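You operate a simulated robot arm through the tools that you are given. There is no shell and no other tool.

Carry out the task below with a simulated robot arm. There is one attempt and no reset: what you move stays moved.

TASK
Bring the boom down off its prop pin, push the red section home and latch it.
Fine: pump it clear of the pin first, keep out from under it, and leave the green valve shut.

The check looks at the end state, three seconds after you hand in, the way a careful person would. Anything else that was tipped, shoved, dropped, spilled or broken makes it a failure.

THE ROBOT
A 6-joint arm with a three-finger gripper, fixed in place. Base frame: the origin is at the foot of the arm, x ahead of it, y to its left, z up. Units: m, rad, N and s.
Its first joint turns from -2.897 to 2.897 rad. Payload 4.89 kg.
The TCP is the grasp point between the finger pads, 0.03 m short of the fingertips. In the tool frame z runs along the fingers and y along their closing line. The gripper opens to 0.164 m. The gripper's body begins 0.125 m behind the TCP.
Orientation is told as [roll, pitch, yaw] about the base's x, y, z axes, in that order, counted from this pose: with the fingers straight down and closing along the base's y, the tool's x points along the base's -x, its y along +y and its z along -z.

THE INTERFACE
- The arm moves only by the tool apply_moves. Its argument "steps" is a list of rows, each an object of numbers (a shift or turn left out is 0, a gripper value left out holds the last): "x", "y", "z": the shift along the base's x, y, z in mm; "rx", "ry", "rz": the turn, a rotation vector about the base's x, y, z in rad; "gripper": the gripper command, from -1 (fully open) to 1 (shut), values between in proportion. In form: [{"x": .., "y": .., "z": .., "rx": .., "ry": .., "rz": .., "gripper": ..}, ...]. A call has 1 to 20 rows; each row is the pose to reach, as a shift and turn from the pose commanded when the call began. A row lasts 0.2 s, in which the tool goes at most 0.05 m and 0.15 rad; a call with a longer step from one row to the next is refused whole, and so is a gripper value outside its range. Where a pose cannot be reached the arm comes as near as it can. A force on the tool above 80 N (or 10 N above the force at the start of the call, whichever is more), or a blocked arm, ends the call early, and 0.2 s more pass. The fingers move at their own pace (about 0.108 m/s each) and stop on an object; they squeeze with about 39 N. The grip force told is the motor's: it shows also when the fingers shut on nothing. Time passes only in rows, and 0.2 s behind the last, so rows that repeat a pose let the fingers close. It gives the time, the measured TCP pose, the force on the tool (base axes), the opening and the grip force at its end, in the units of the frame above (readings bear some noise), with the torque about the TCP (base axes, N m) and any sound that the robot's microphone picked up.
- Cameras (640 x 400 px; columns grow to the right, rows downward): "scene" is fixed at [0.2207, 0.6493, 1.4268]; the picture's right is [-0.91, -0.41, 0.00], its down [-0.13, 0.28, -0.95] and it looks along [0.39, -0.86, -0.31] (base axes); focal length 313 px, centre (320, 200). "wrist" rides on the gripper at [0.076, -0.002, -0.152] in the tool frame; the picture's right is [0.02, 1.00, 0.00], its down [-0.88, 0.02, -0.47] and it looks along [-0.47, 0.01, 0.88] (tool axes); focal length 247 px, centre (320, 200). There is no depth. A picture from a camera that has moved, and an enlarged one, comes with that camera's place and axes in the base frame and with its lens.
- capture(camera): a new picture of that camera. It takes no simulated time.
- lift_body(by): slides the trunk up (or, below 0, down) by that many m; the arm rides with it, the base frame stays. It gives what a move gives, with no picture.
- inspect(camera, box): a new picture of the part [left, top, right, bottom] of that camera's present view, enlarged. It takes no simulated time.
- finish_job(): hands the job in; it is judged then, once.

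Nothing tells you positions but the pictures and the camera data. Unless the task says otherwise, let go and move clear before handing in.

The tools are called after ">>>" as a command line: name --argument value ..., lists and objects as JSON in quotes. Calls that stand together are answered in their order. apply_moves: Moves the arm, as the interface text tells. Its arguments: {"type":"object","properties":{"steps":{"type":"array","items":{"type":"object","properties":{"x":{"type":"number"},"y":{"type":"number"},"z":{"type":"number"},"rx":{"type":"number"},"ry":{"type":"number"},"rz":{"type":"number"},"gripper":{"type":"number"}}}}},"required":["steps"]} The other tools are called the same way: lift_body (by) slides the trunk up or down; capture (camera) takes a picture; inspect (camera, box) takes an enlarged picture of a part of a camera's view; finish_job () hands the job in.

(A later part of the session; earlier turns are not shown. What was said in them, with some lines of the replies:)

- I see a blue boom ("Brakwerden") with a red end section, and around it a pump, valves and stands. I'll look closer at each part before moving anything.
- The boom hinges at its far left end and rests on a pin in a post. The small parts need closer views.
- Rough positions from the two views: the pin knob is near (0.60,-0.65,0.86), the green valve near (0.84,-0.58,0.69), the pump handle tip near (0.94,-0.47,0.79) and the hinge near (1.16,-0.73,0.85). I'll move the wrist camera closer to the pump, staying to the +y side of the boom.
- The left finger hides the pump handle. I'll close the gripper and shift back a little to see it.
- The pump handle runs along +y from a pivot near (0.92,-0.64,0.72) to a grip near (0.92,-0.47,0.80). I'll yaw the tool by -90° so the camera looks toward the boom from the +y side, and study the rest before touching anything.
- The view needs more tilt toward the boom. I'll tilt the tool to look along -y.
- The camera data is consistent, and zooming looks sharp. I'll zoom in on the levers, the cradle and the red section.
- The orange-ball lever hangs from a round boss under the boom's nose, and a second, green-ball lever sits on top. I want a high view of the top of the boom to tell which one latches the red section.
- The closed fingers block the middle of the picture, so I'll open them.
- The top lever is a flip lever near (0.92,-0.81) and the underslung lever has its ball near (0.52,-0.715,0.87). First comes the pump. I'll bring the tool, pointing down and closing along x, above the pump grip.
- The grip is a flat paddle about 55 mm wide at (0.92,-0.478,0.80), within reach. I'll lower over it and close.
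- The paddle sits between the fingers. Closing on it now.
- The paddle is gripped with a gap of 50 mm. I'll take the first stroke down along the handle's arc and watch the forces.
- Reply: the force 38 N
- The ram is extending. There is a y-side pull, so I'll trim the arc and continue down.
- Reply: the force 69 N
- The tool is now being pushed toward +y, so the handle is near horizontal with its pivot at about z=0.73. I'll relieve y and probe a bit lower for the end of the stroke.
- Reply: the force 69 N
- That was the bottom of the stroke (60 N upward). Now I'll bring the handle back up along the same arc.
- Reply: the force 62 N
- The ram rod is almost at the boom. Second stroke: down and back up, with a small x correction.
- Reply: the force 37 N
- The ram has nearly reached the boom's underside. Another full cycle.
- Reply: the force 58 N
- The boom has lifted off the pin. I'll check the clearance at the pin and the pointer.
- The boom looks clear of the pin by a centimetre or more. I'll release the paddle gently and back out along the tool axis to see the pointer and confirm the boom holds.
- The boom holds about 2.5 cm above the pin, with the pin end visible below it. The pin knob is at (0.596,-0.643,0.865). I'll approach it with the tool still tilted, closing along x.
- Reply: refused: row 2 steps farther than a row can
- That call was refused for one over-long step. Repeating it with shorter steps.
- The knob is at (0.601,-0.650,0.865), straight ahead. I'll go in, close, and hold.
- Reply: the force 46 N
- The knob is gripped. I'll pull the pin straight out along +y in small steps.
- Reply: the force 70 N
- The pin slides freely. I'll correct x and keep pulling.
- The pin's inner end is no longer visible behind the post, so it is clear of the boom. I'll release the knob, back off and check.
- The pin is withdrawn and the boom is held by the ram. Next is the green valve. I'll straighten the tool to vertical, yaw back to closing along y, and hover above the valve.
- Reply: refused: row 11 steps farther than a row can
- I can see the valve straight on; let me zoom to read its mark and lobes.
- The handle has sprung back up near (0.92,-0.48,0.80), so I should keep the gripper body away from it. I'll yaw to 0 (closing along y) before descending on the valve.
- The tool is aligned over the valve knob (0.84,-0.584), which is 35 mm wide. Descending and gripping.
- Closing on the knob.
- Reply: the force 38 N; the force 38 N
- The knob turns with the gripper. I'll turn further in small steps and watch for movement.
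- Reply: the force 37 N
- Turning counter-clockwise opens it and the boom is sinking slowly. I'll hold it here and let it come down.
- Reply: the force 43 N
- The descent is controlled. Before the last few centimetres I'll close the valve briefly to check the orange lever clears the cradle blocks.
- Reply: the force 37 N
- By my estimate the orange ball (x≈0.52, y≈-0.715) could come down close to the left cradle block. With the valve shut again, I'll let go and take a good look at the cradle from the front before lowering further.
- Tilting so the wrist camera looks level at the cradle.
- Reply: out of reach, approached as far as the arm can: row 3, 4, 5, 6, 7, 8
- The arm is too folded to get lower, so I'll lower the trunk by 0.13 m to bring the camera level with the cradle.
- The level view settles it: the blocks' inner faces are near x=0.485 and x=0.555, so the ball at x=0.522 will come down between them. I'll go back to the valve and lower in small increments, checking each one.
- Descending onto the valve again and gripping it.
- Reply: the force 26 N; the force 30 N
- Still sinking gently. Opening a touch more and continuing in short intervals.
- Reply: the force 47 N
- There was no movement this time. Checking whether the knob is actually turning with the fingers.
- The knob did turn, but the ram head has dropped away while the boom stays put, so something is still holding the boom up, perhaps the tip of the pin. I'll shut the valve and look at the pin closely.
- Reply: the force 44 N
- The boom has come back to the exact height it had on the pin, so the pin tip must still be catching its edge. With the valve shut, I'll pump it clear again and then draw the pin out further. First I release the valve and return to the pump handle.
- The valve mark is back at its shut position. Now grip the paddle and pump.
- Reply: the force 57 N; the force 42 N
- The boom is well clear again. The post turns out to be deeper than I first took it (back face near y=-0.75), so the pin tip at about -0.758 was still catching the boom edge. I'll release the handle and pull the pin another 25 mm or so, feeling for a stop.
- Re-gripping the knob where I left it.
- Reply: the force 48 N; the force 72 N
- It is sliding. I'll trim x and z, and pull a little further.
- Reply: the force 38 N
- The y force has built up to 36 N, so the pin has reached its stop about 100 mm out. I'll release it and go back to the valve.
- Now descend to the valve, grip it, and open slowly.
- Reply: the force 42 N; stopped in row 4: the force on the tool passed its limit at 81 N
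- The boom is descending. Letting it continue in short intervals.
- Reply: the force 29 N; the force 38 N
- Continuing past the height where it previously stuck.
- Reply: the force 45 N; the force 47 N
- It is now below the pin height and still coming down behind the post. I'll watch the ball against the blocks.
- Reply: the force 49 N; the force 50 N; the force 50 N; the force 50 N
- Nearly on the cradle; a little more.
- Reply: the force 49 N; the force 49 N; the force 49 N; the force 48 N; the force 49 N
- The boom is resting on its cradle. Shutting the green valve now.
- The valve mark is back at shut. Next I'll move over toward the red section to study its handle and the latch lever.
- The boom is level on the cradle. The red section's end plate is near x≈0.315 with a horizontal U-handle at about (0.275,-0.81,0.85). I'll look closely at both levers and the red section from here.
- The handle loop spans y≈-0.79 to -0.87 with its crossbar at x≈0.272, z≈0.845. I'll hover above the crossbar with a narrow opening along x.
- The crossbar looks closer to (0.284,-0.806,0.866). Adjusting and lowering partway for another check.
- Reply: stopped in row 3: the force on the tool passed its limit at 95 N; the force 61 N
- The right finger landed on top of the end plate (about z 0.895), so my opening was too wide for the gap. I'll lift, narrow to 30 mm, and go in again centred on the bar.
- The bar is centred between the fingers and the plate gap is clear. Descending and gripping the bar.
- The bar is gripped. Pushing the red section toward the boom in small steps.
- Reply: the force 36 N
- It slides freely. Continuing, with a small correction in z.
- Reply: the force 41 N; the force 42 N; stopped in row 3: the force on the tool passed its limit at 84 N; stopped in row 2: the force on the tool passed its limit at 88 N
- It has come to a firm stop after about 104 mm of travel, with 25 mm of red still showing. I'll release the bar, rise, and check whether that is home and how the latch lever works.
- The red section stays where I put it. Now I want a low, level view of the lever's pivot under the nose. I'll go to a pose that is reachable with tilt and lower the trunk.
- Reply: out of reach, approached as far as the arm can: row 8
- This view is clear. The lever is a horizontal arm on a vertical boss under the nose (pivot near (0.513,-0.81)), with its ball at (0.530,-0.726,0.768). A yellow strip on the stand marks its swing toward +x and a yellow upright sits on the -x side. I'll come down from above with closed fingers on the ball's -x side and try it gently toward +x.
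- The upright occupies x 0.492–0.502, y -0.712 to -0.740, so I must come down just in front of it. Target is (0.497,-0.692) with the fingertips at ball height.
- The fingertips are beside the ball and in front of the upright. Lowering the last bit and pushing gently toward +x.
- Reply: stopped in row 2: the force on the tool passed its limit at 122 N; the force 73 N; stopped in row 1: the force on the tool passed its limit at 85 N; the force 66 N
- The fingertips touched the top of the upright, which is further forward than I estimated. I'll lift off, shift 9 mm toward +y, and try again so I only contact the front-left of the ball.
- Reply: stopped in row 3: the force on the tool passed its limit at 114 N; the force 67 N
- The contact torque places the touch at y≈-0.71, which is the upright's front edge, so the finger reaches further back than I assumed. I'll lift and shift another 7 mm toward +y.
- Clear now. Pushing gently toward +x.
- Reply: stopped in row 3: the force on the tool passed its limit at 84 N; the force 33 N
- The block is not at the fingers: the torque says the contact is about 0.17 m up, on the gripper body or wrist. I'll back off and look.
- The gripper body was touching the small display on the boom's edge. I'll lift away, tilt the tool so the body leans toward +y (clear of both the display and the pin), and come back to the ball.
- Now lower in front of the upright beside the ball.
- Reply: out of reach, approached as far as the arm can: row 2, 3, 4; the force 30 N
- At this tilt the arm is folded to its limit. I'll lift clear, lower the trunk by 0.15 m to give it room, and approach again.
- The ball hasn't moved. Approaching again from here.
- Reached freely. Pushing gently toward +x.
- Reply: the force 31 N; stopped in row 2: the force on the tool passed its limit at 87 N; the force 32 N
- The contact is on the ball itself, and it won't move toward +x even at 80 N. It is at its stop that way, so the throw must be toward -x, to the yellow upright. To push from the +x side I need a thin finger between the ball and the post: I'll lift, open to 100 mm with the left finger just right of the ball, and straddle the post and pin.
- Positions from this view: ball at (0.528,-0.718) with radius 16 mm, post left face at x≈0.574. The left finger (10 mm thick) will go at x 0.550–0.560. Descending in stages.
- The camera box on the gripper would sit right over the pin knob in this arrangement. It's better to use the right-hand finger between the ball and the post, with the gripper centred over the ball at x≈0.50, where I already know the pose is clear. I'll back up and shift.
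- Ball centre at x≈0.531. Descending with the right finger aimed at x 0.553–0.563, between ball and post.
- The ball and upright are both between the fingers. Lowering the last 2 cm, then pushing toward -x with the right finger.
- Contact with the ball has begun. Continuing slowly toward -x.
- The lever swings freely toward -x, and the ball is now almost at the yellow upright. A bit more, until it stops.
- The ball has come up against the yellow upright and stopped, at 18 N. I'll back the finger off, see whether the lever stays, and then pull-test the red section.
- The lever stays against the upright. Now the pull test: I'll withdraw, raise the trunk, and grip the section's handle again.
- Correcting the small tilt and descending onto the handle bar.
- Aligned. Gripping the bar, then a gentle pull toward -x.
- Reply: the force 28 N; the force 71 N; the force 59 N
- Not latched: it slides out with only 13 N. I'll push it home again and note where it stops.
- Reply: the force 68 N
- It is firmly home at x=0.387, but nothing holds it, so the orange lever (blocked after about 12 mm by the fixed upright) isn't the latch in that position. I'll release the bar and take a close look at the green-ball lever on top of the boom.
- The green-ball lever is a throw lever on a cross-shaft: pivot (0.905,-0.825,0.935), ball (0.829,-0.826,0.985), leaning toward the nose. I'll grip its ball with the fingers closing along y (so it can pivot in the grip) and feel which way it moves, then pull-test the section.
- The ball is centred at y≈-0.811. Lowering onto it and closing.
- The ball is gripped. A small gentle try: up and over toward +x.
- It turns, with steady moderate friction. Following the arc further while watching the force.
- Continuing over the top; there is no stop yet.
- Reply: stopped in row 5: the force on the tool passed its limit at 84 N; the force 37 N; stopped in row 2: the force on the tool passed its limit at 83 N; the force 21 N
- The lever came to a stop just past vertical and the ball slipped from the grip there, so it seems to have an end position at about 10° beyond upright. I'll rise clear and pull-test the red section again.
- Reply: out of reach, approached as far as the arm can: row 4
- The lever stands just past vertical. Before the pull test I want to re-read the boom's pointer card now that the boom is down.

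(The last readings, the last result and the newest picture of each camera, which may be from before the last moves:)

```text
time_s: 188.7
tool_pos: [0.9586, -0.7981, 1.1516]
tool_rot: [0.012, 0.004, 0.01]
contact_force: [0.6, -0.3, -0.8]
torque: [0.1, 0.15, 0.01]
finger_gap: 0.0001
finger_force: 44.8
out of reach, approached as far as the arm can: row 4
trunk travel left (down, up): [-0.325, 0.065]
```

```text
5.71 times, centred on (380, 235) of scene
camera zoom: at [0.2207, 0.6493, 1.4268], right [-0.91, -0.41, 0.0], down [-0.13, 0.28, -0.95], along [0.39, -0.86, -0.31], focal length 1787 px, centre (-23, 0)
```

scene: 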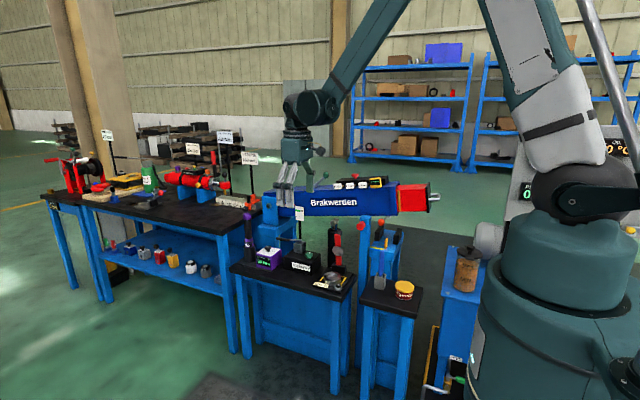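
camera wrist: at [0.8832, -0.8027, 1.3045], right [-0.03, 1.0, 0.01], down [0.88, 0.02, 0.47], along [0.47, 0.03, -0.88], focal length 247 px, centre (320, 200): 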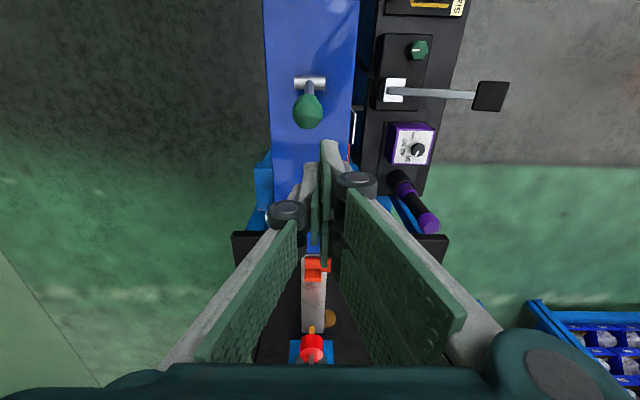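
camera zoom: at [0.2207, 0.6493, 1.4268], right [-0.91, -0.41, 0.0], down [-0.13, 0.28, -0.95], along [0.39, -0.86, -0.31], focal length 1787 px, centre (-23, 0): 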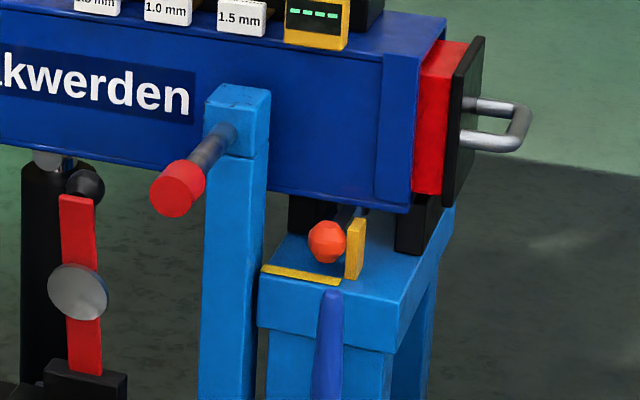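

>>> inspect --camera "scene" --box '[320, 215, 370, 250]'

>>> inspect --camera "scene" --box '[370, 225, 420, 260]'

```text
11.43 times, centred on (345, 232) of scene
camera zoom: at [0.2207, 0.6493, 1.4268], right [-0.91, -0.41, 0.0], down [-0.13, 0.28, -0.95], along [0.39, -0.86, -0.31], focal length 3574 px, centre (34, -171)
```

zoom: 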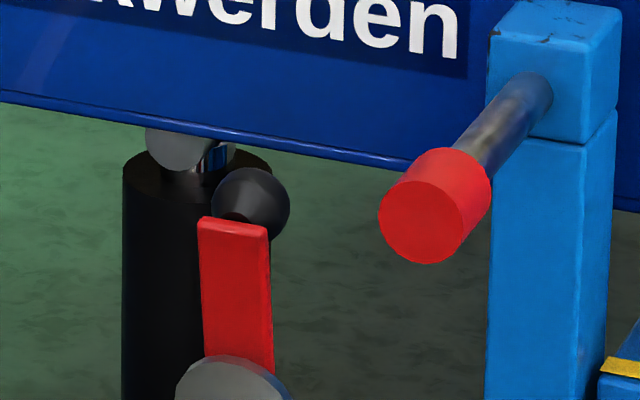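

```text
11.43 times, centred on (395, 242) of scene
camera zoom: at [0.2207, 0.6493, 1.4268], right [-0.91, -0.41, 0.0], down [-0.13, 0.28, -0.95], along [0.39, -0.86, -0.31], focal length 3574 px, centre (-537, -286)
```

zoom: 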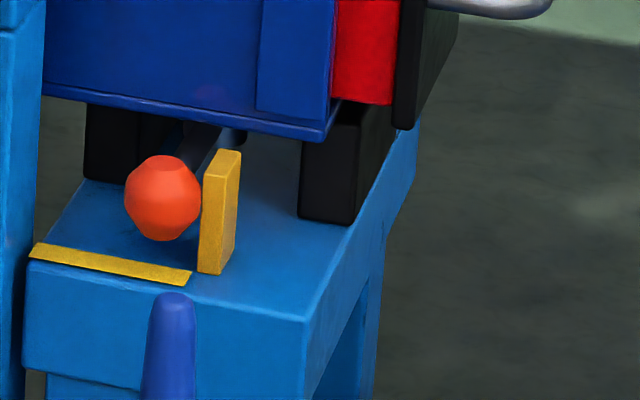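

The boom sits on both cradle blocks and the ram is nearly fully retracted. Now back to the handle for a pull test with the green-ball lever in its new position.

>>> apply_moves --steps '[{"x": -45}, {"x": -90}, {"x": -135}, {"x": -180}, {"x": -225}, {"x": -270}, {"x": -315}, {"x": -360}, {"x": -405}, {"x": -450}, {"x": -495}, {"x": -535}, {"x": -572, "y": -12, "z": -15, "gripper": 0.634}]'

>>> apply_moves --steps '[{"rz": -0.14}, {"rz": -0.28}, {"rz": -0.42}, {"rz": -0.56}, {"rz": -0.7}, {"rz": -0.84}, {"rz": -0.98}, {"rz": -1.12}, {"rz": -1.26}, {"rz": -1.4}, {"rz": -1.5}, {"rz": -1.58}]'

>>> capture --camera "wrist"

```text
time_s: 191.5
tool_pos: [0.3941, -0.8049, 1.1384]
tool_rot: [0.011, 0.005, 0.009]
contact_force: [0.5, 0.6, 0.9]
torque: [-0.16, 0.05, 0.0]
finger_gap: 0.0301
finger_force: 0.0
trunk travel left (down, up): [-0.325, 0.065]
```

```text
time_s: 194.1
tool_pos: [0.3911, -0.8046, 1.1377]
tool_rot: [0.013, 0.003, -1.576]
contact_force: [0.2, -0.7, 0.3]
torque: [-0.01, 0.01, -0.01]
finger_gap: 0.0303
finger_force: 0.1
trunk travel left (down, up): [-0.325, 0.065]
```

```text
taken
camera wrist: at [0.387, -0.7306, 1.2909], right [1.0, 0.02, 0.01], down [0.01, -0.88, 0.47], along [0.02, -0.47, -0.88], focal length 247 px, centre (320, 200)
```

wrist: 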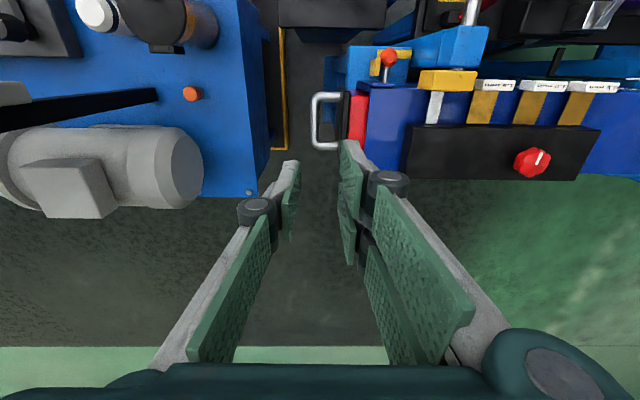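

>>> apply_moves --steps '[{"ry": 0.013, "x": -4, "y": -5, "z": -45}, {"ry": 0.013, "x": -5, "y": -5, "z": -90}, {"ry": 0.013, "x": -5, "y": -5, "z": -135}, {"ry": 0.013, "x": -5, "y": -5, "z": -175}]'

>>> inspect --camera "wrist" --box '[250, 60, 450, 230]'

```text
time_s: 195.1
tool_pos: [0.3816, -0.8121, 0.9648]
tool_rot: [-0.001, 0.004, -1.571]
contact_force: [0.1, 0.4, 0.2]
torque: [-0.08, -0.05, -0.01]
finger_gap: 0.0299
finger_force: 0.1
trunk travel left (down, up): [-0.325, 0.065]
```

```text
2.35 times, centred on (350, 145) of wrist
camera zoom: at [0.3808, -0.7364, 1.1179], right [1.0, 0.02, 0.0], down [0.02, -0.88, 0.47], along [0.01, -0.47, -0.88], focal length 581 px, centre (249, 329)
```

zoom: 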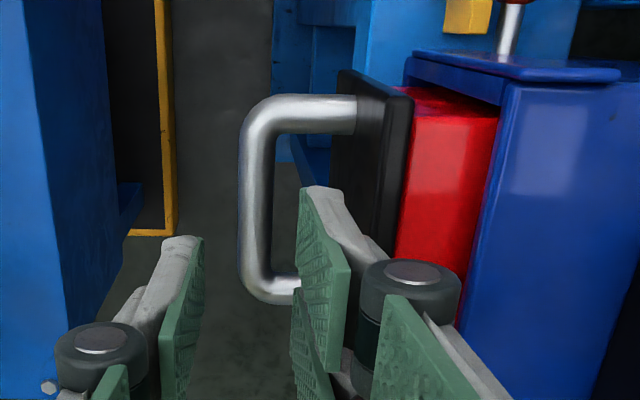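

>>> apply_moves --steps '[{"x": 3, "z": -30}, {"x": 3, "z": -60}, {"x": 3, "z": -90}, {"x": 3, "z": -103}, {"x": 3, "z": -103, "gripper": 1}, {"x": 3, "z": -103, "gripper": 1}, {"x": 3, "z": -103, "gripper": 1}]'

>>> apply_moves --steps '[{"x": -2}, {"x": -4}, {"x": -6}]'

```text
time_s: 196.7
tool_pos: [0.388, -0.8091, 0.8618]
tool_rot: [0.001, 0.004, -1.572]
contact_force: [-10.1, 3.8, -1.4]
torque: [-0.45, -0.02, 0.49]
finger_gap: 0.0151
finger_force: 44.9
trunk travel left (down, up): [-0.325, 0.065]
```

```text
time_s: 197.5
tool_pos: [0.3861, -0.81, 0.8615]
tool_rot: [0.0, 0.0, -1.57]
contact_force: [40.4, -7.8, 35.5]
torque: [0.48, -0.34, -0.16]
finger_gap: 0.015
finger_force: 45.3
trunk travel left (down, up): [-0.325, 0.065]
```

Now it resists: 40 N with almost no movement. A touch more to confirm.

>>> apply_moves --steps '[{"x": -1}, {"x": -2}, {"x": -3}]'

>>> inspect --camera "scene" --box '[350, 180, 440, 260]'

```text
time_s: 198.0
tool_pos: [0.386, -0.8096, 0.862]
tool_rot: [0.003, 0.0, -1.57]
contact_force: [12.4, -0.9, 13.8]
torque: [0.77, -0.49, 0.08]
finger_gap: 0.0152
finger_force: 44.7
trunk travel left (down, up): [-0.325, 0.065]
stopped in row 2: the force on the tool passed its limit at 83 N (the readings are from after the stop); the commanded pose is now the measured one
```

```text
5.00 times, centred on (395, 220) of scene
camera zoom: at [0.2207, 0.6493, 1.4268], right [-0.91, -0.41, 0.0], down [-0.13, 0.28, -0.95], along [0.39, -0.86, -0.31], focal length 1564 px, centre (-55, 100)
```

zoom: 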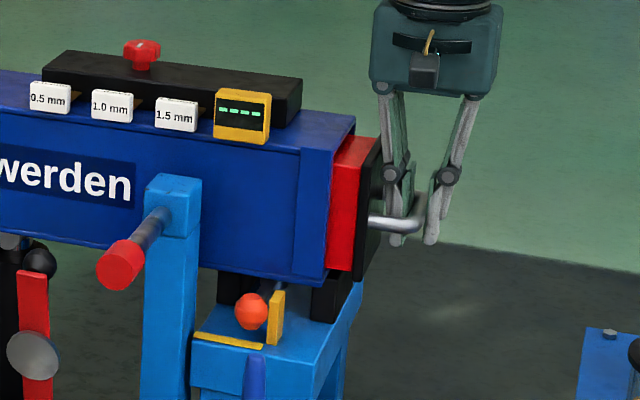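

It holds firm at 83 N, so the green-ball lever is the latch and the section is latched home. The orange lever was not part of this job, so I'll return it to where it was. First I release the bar and confirm that the latch lever is at its end stop.

>>> apply_moves --steps '[{"x": 1, "gripper": 0.65}, {"x": 1, "gripper": 0.65}, {"x": 0, "z": 30}, {"z": 75}, {"z": 120}, {"z": 165}, {"z": 210}, {"z": 255}, {"z": 265, "x": 40}, {"z": 265, "x": 85, "gripper": 1}, {"z": 265, "x": 130}, {"z": 265, "x": 175}, {"z": 265, "x": 220}, {"z": 265, "x": 265}, {"z": 265, "x": 310}, {"z": 265, "x": 355}, {"z": 265, "x": 400}, {"z": 265, "x": 440}, {"z": 265, "x": 470}]'

>>> capture --camera "wrist"

>>> inspect --camera "scene" --box '[280, 135, 380, 215]'

```text
time_s: 202.0
tool_pos: [0.8518, -0.8115, 1.1275]
tool_rot: [0.005, 0.001, -1.571]
contact_force: [0.3, 0.5, 0.6]
torque: [-0.03, -0.01, 0.0]
finger_gap: 0.0
finger_force: 38.5
trunk travel left (down, up): [-0.325, 0.065]
```

```text
taken
camera wrist: at [0.8484, -0.7361, 1.2798], right [1.0, 0.02, 0.0], down [0.02, -0.88, 0.47], along [0.01, -0.47, -0.88], focal length 247 px, centre (320, 200)
```

wrist: 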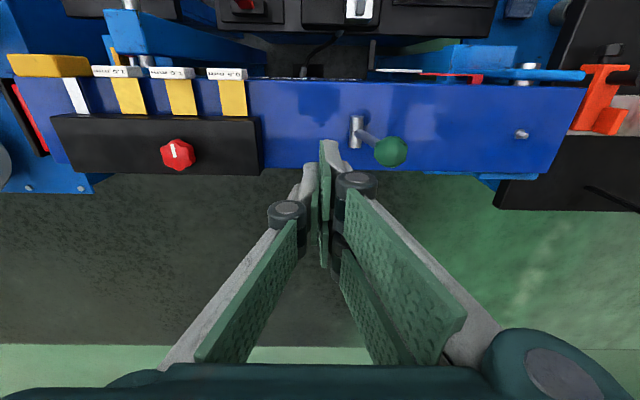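

```text
5.00 times, centred on (330, 175) of scene
camera zoom: at [0.2207, 0.6493, 1.4268], right [-0.91, -0.41, 0.0], down [-0.13, 0.28, -0.95], along [0.39, -0.86, -0.31], focal length 1564 px, centre (270, 325)
```

zoom: 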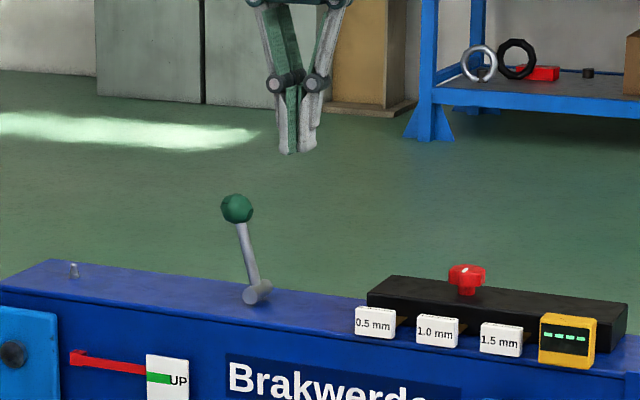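

The latch ball is at (0.923,-0.812,1.028). I'll put closed fingers behind it on the -x side and press gently toward +x to be sure it is fully thrown.

>>> apply_moves --steps '[{"x": 15, "z": -20}, {"x": 30, "z": -45}, {"x": 36, "z": -70}, {"x": 36, "z": -82}, {"x": 40, "z": -82}, {"x": 44, "z": -82}, {"x": 48, "z": -82}]'

>>> inspect --camera "scene" --box '[280, 135, 380, 215]'

```text
time_s: 203.6
tool_pos: [0.8964, -0.8118, 1.0446]
tool_rot: [0.003, 0.004, -1.573]
contact_force: [-62.9, 23.5, -23.5]
torque: [0.2, 1.1, 0.48]
finger_gap: 0.0
finger_force: 39.4
trunk travel left (down, up): [-0.325, 0.065]
```

```text
5.00 times, centred on (330, 175) of scene
camera zoom: at [0.2207, 0.6493, 1.4268], right [-0.91, -0.41, 0.0], down [-0.13, 0.28, -0.95], along [0.39, -0.86, -0.31], focal length 1564 px, centre (270, 325)
```

zoom: 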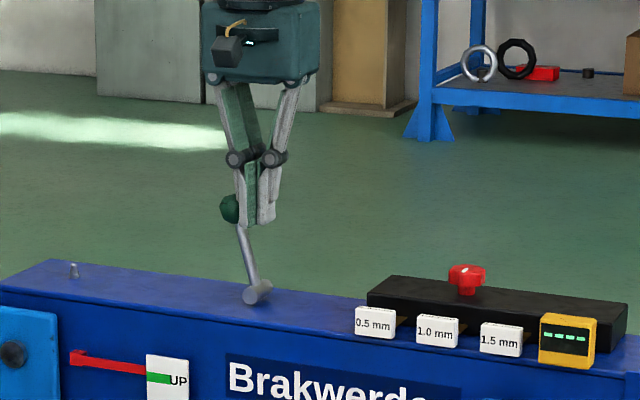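

63 N with no further travel: the latch is fully thrown against its stop. Now I'll return the orange lever to where it was, withdrawing, lowering the trunk, and approaching from the front-left as before.

>>> apply_moves --steps '[{"x": -8}, {"x": -12, "z": 30}, {"x": -15, "z": 70}, {"x": -40, "z": 80, "y": 20}, {"x": -70, "z": 80, "y": 50}, {"x": -100, "z": 80, "y": 85}, {"x": -140, "z": 80, "y": 110}, {"x": -180, "z": 80, "y": 135}, {"x": -220, "z": 80, "y": 160}, {"x": -260, "z": 80, "y": 180}, {"x": -305, "z": 80, "y": 190}, {"x": -350, "z": 80, "y": 195}, {"x": -390, "z": 80, "y": 197}]'

>>> apply_moves --steps '[{"rx": -0.13}, {"rx": -0.26}, {"rx": -0.39}, {"rx": -0.5}, {"rx": -0.5, "z": -40}, {"rx": -0.5, "z": -75}]'

>>> lift_body --by -0.16

>>> capture --camera "wrist"

>>> inspect --camera "scene" --box '[340, 160, 440, 260]'

```text
time_s: 206.4
tool_pos: [0.5112, -0.619, 1.127]
tool_rot: [0.004, 0.001, -1.569]
contact_force: [0.1, -0.6, -0.1]
torque: [0.01, 0.05, 0.0]
finger_gap: 0.0
finger_force: 39.0
trunk travel left (down, up): [-0.325, 0.065]
```

```text
time_s: 207.8
tool_pos: [0.5149, -0.6165, 1.0481]
tool_rot: [0.003, -0.498, -1.57]
contact_force: [-1.1, 0.6, -0.2]
torque: [-0.05, -0.05, 0.04]
finger_gap: 0.0001
finger_force: 38.7
trunk travel left (down, up): [-0.325, 0.065]
```

```text
time_s: 209.7
tool_pos: [0.5143, -0.6169, 0.8875]
tool_rot: [0.002, -0.496, -1.57]
contact_force: [0.4, 0.1, -1.2]
torque: [-0.02, -0.02, 0.02]
finger_gap: 0.0001
finger_force: 38.7
trunk travel left (down, up): [-0.165, 0.225]
```

```text
taken
camera wrist: at [0.5115, -0.4779, 0.9855], right [1.0, 0.02, -0.01], down [0.02, -0.55, 0.84], along [0.01, -0.84, -0.55], focal length 247 px, centre (320, 200)
```

wrist: 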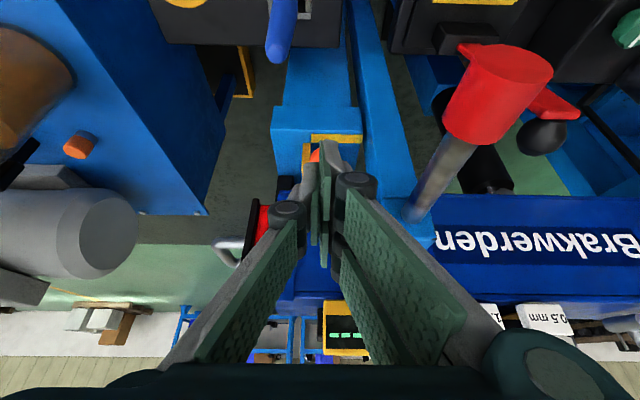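

```text
4.00 times, centred on (390, 210) of scene
camera zoom: at [0.2207, 0.6493, 1.4268], right [-0.91, -0.41, 0.0], down [-0.13, 0.28, -0.95], along [0.39, -0.86, -0.31], focal length 1251 px, centre (40, 160)
```

zoom: 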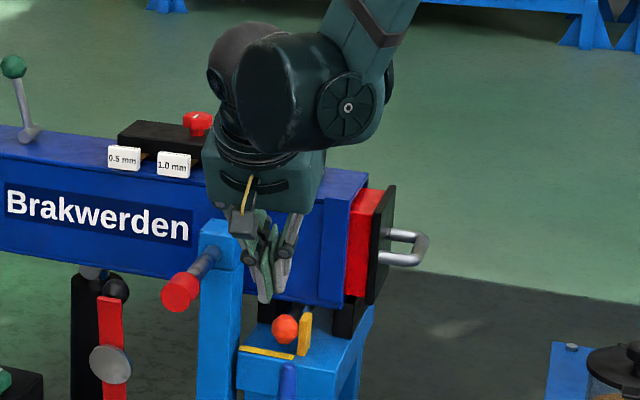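

>>> apply_moves --steps '[{"x": -26, "y": -5, "z": -30}, {"x": -26, "y": -20, "z": -65}, {"x": -26, "y": -35, "z": -90}, {"x": -26, "y": -50, "z": -104}]'

>>> apply_moves --steps '[{"x": 4}, {"x": 8}, {"x": 12}, {"x": 16}]'

>>> inspect --camera "scene" --box '[360, 210, 420, 255]'

```text
time_s: 210.7
tool_pos: [0.488, -0.6649, 0.7827]
tool_rot: [0.003, -0.497, -1.566]
contact_force: [-0.5, 0.1, 1.1]
torque: [-0.03, -0.02, 0.0]
finger_gap: 0.0
finger_force: 39.3
trunk travel left (down, up): [-0.165, 0.225]
```

```text
time_s: 211.7
tool_pos: [0.5041, -0.6678, 0.7839]
tool_rot: [0.003, -0.499, -1.568]
contact_force: [-0.8, 2.7, 0.6]
torque: [0.02, 0.0, -0.03]
finger_gap: 0.0002
finger_force: 39.3
trunk travel left (down, up): [-0.165, 0.225]
```

```text
8.89 times, centred on (390, 232) of scene
camera zoom: at [0.2207, 0.6493, 1.4268], right [-0.91, -0.41, 0.0], down [-0.13, 0.28, -0.95], along [0.39, -0.86, -0.31], focal length 2780 px, centre (-302, -89)
```

zoom: 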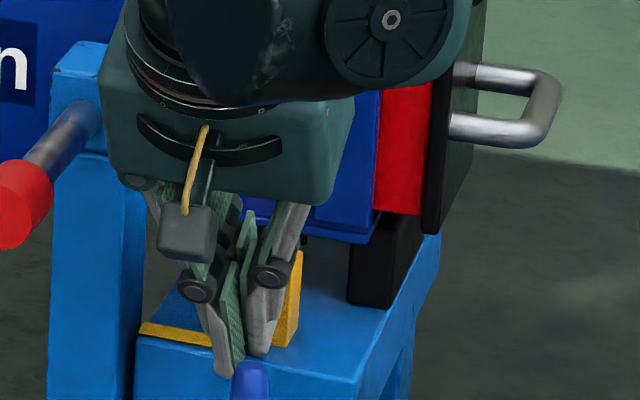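

Light contact, and the lever is moving back. A few more millimetres to its stop.

>>> apply_moves --steps '[{"x": 2}, {"x": 4}, {"x": 6}]'

>>> apply_moves --steps '[{"x": -4}, {"x": -8, "z": 20, "y": 8}, {"x": -8, "z": 55, "y": 20}, {"x": -8, "z": 95, "y": 35}, {"x": -8, "z": 130, "y": 60}, {"x": -8, "z": 150, "y": 100}]'

>>> inspect --camera "scene" --box '[365, 225, 405, 255]'

>>> capture --camera "wrist"

```text
time_s: 212.4
tool_pos: [0.508, -0.6671, 0.7854]
tool_rot: [0.002, -0.497, -1.571]
contact_force: [-33.2, 7.9, -2.4]
torque: [0.12, 0.25, -1.14]
finger_gap: 0.0
finger_force: 39.0
trunk travel left (down, up): [-0.165, 0.225]
```

```text
time_s: 213.8
tool_pos: [0.498, -0.5642, 0.9328]
tool_rot: [0.002, -0.496, -1.571]
contact_force: [0.0, -1.6, -0.7]
torque: [0.15, 0.07, -0.04]
finger_gap: 0.0
finger_force: 38.7
trunk travel left (down, up): [-0.165, 0.225]
```

```text
13.33 times, centred on (385, 240) of scene
camera zoom: at [0.2207, 0.6493, 1.4268], right [-0.91, -0.41, 0.0], down [-0.13, 0.28, -0.95], along [0.39, -0.86, -0.31], focal length 4170 px, centre (-547, -333)
```

zoom: 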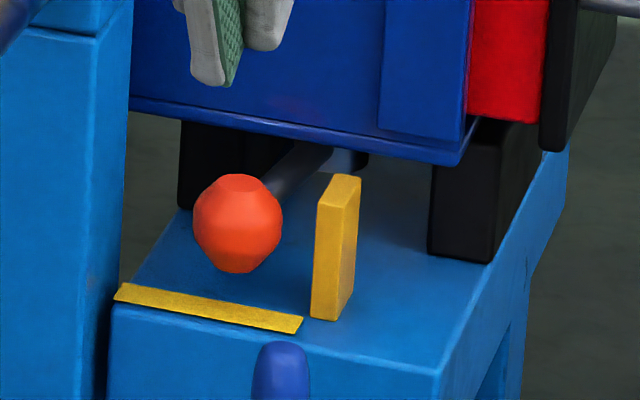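

```text
taken
camera wrist: at [0.4964, -0.4255, 1.0309], right [1.0, 0.02, -0.01], down [0.02, -0.55, 0.84], along [0.01, -0.84, -0.55], focal length 247 px, centre (320, 200)
```

wrist: 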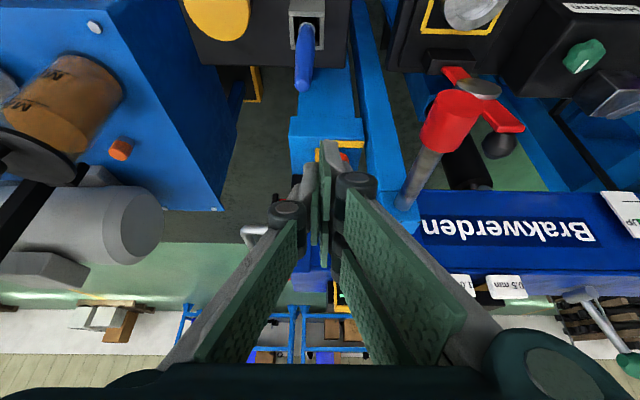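

The orange lever is back at its original position. I'll raise the trunk, move the arm well clear, and take a last look at everything.

>>> lift_body --by 0.16

>>> apply_moves --steps '[{"rx": 0.1, "y": 35, "z": 20}, {"rx": 0.2, "y": 70, "z": 40}, {"rx": 0.3, "y": 110, "z": 60}, {"rx": 0.4, "y": 150, "z": 80}, {"rx": 0.496, "y": 190, "z": 100}, {"rx": 0.496, "y": 230, "z": 120}, {"rx": 0.496, "y": 270, "z": 140, "gripper": -1}, {"rx": 0.496, "y": 310, "z": 160, "x": 20}, {"rx": 0.496, "y": 315, "z": 200, "x": 40}]'

>>> capture --camera "scene"

>>> inspect --camera "scene" --box '[230, 160, 450, 300]'

>>> inspect --camera "scene" --box '[240, 200, 340, 290]'

>>> capture --camera "wrist"

```text
time_s: 215.7
tool_pos: [0.4982, -0.5634, 1.0937]
tool_rot: [0.004, -0.497, -1.569]
contact_force: [1.2, -0.3, 0.0]
torque: [0.02, -0.01, 0.0]
finger_gap: 0.0001
finger_force: 38.9
trunk travel left (down, up): [-0.325, 0.065]
```

```text
time_s: 217.7
tool_pos: [0.5396, -0.2506, 1.2962]
tool_rot: [0.003, -0.002, -1.569]
contact_force: [0.2, 1.3, 0.1]
torque: [-0.07, 0.03, -0.02]
finger_gap: 0.1638
finger_force: 0.7
trunk travel left (down, up): [-0.325, 0.065]
```

```text
taken
```

scene: 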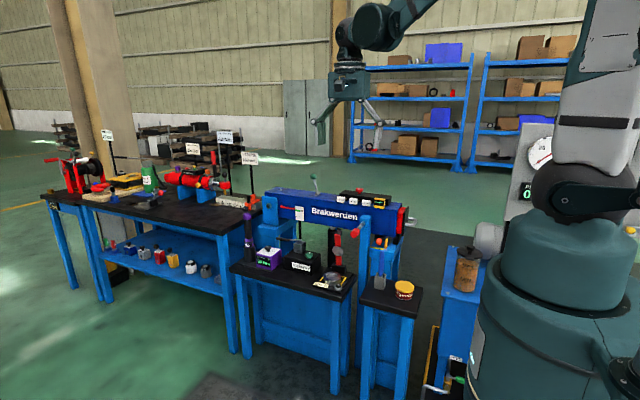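

```text
2.86 times, centred on (340, 230) of scene
camera zoom: at [0.2207, 0.6493, 1.4268], right [-0.91, -0.41, 0.0], down [-0.13, 0.28, -0.95], along [0.39, -0.86, -0.31], focal length 894 px, centre (263, 114)
```

zoom: 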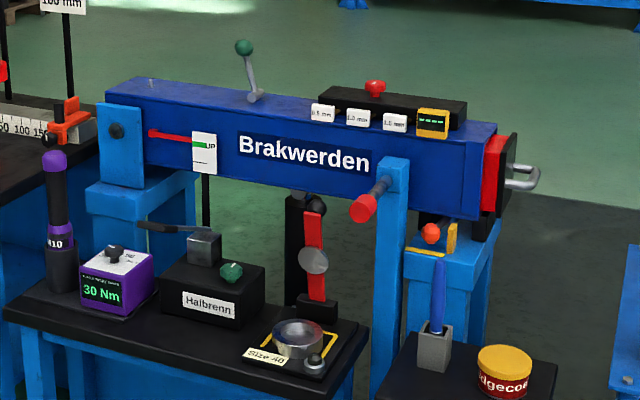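

```text
4.44 times, centred on (290, 245) of scene
camera zoom: at [0.2207, 0.6493, 1.4268], right [-0.91, -0.41, 0.0], down [-0.13, 0.28, -0.95], along [0.39, -0.86, -0.31], focal length 1390 px, centre (453, 0)
```

zoom: 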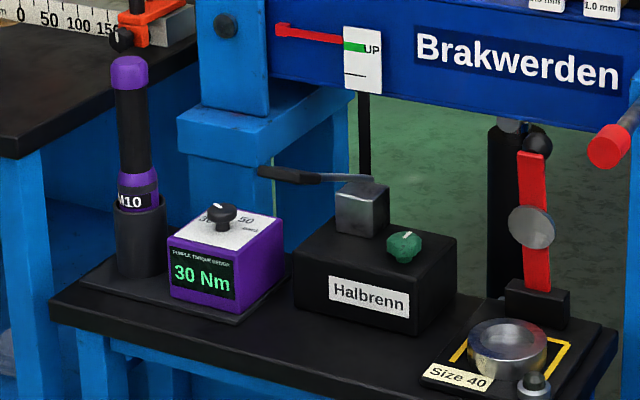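

```text
taken
camera wrist: at [0.5372, -0.1747, 1.4486], right [1.0, 0.02, 0.0], down [0.02, -0.88, 0.47], along [0.01, -0.47, -0.88], focal length 247 px, centre (320, 200)
```

wrist: 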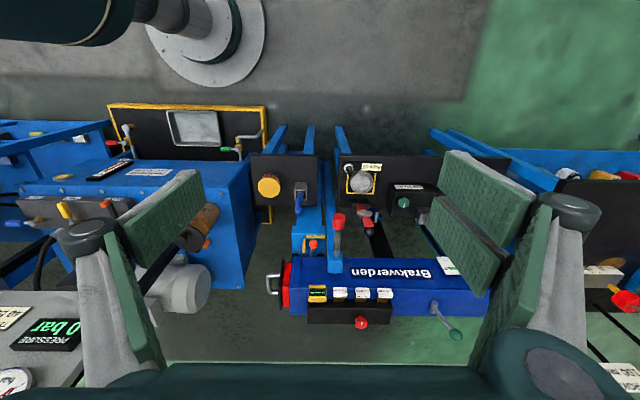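

Everything looks in order. The boom rests on its cradle, the pin is withdrawn, the red section is home and held by the thrown latch, the green valve is shut, nothing else is out of place, and the arm is clear. Handing in.

>>> finish_job

```text
The job is handed in.
```

The boom is down off its prop pin and resting on its cradle, with the red section pushed home and latched. The green valve is shut and the arm is clear. I've handed the job in; no result has come back yet.

- **Pin:** I pumped the boom clear and pulled the pin. My first pull wasn't far enough, so the pin tip caught the boom's edge on the way down. I shut the valve, pumped it clear again, pulled the pin out to its stop, and lowered it properly.
- **Latch:** The latch is the green-ball lever on top of the boom. With it thrown, the red section held against an 83 N pull; before that it slid out at about 13 N.
- **Orange lever:** I took this one, under the nose, for the latch at first and moved it about 12 mm. I pushed it back to its stop, where it looks the same as at the start.
- **Knocks:** The fingers pressed on top of the yellow upright on the cradle stand (up to about 120 N), and once on the red section's end plate (about 95 N). The gripper body also pushed against the small display on the boom (about 84 N). None of them looks moved or damaged in the later pictures.
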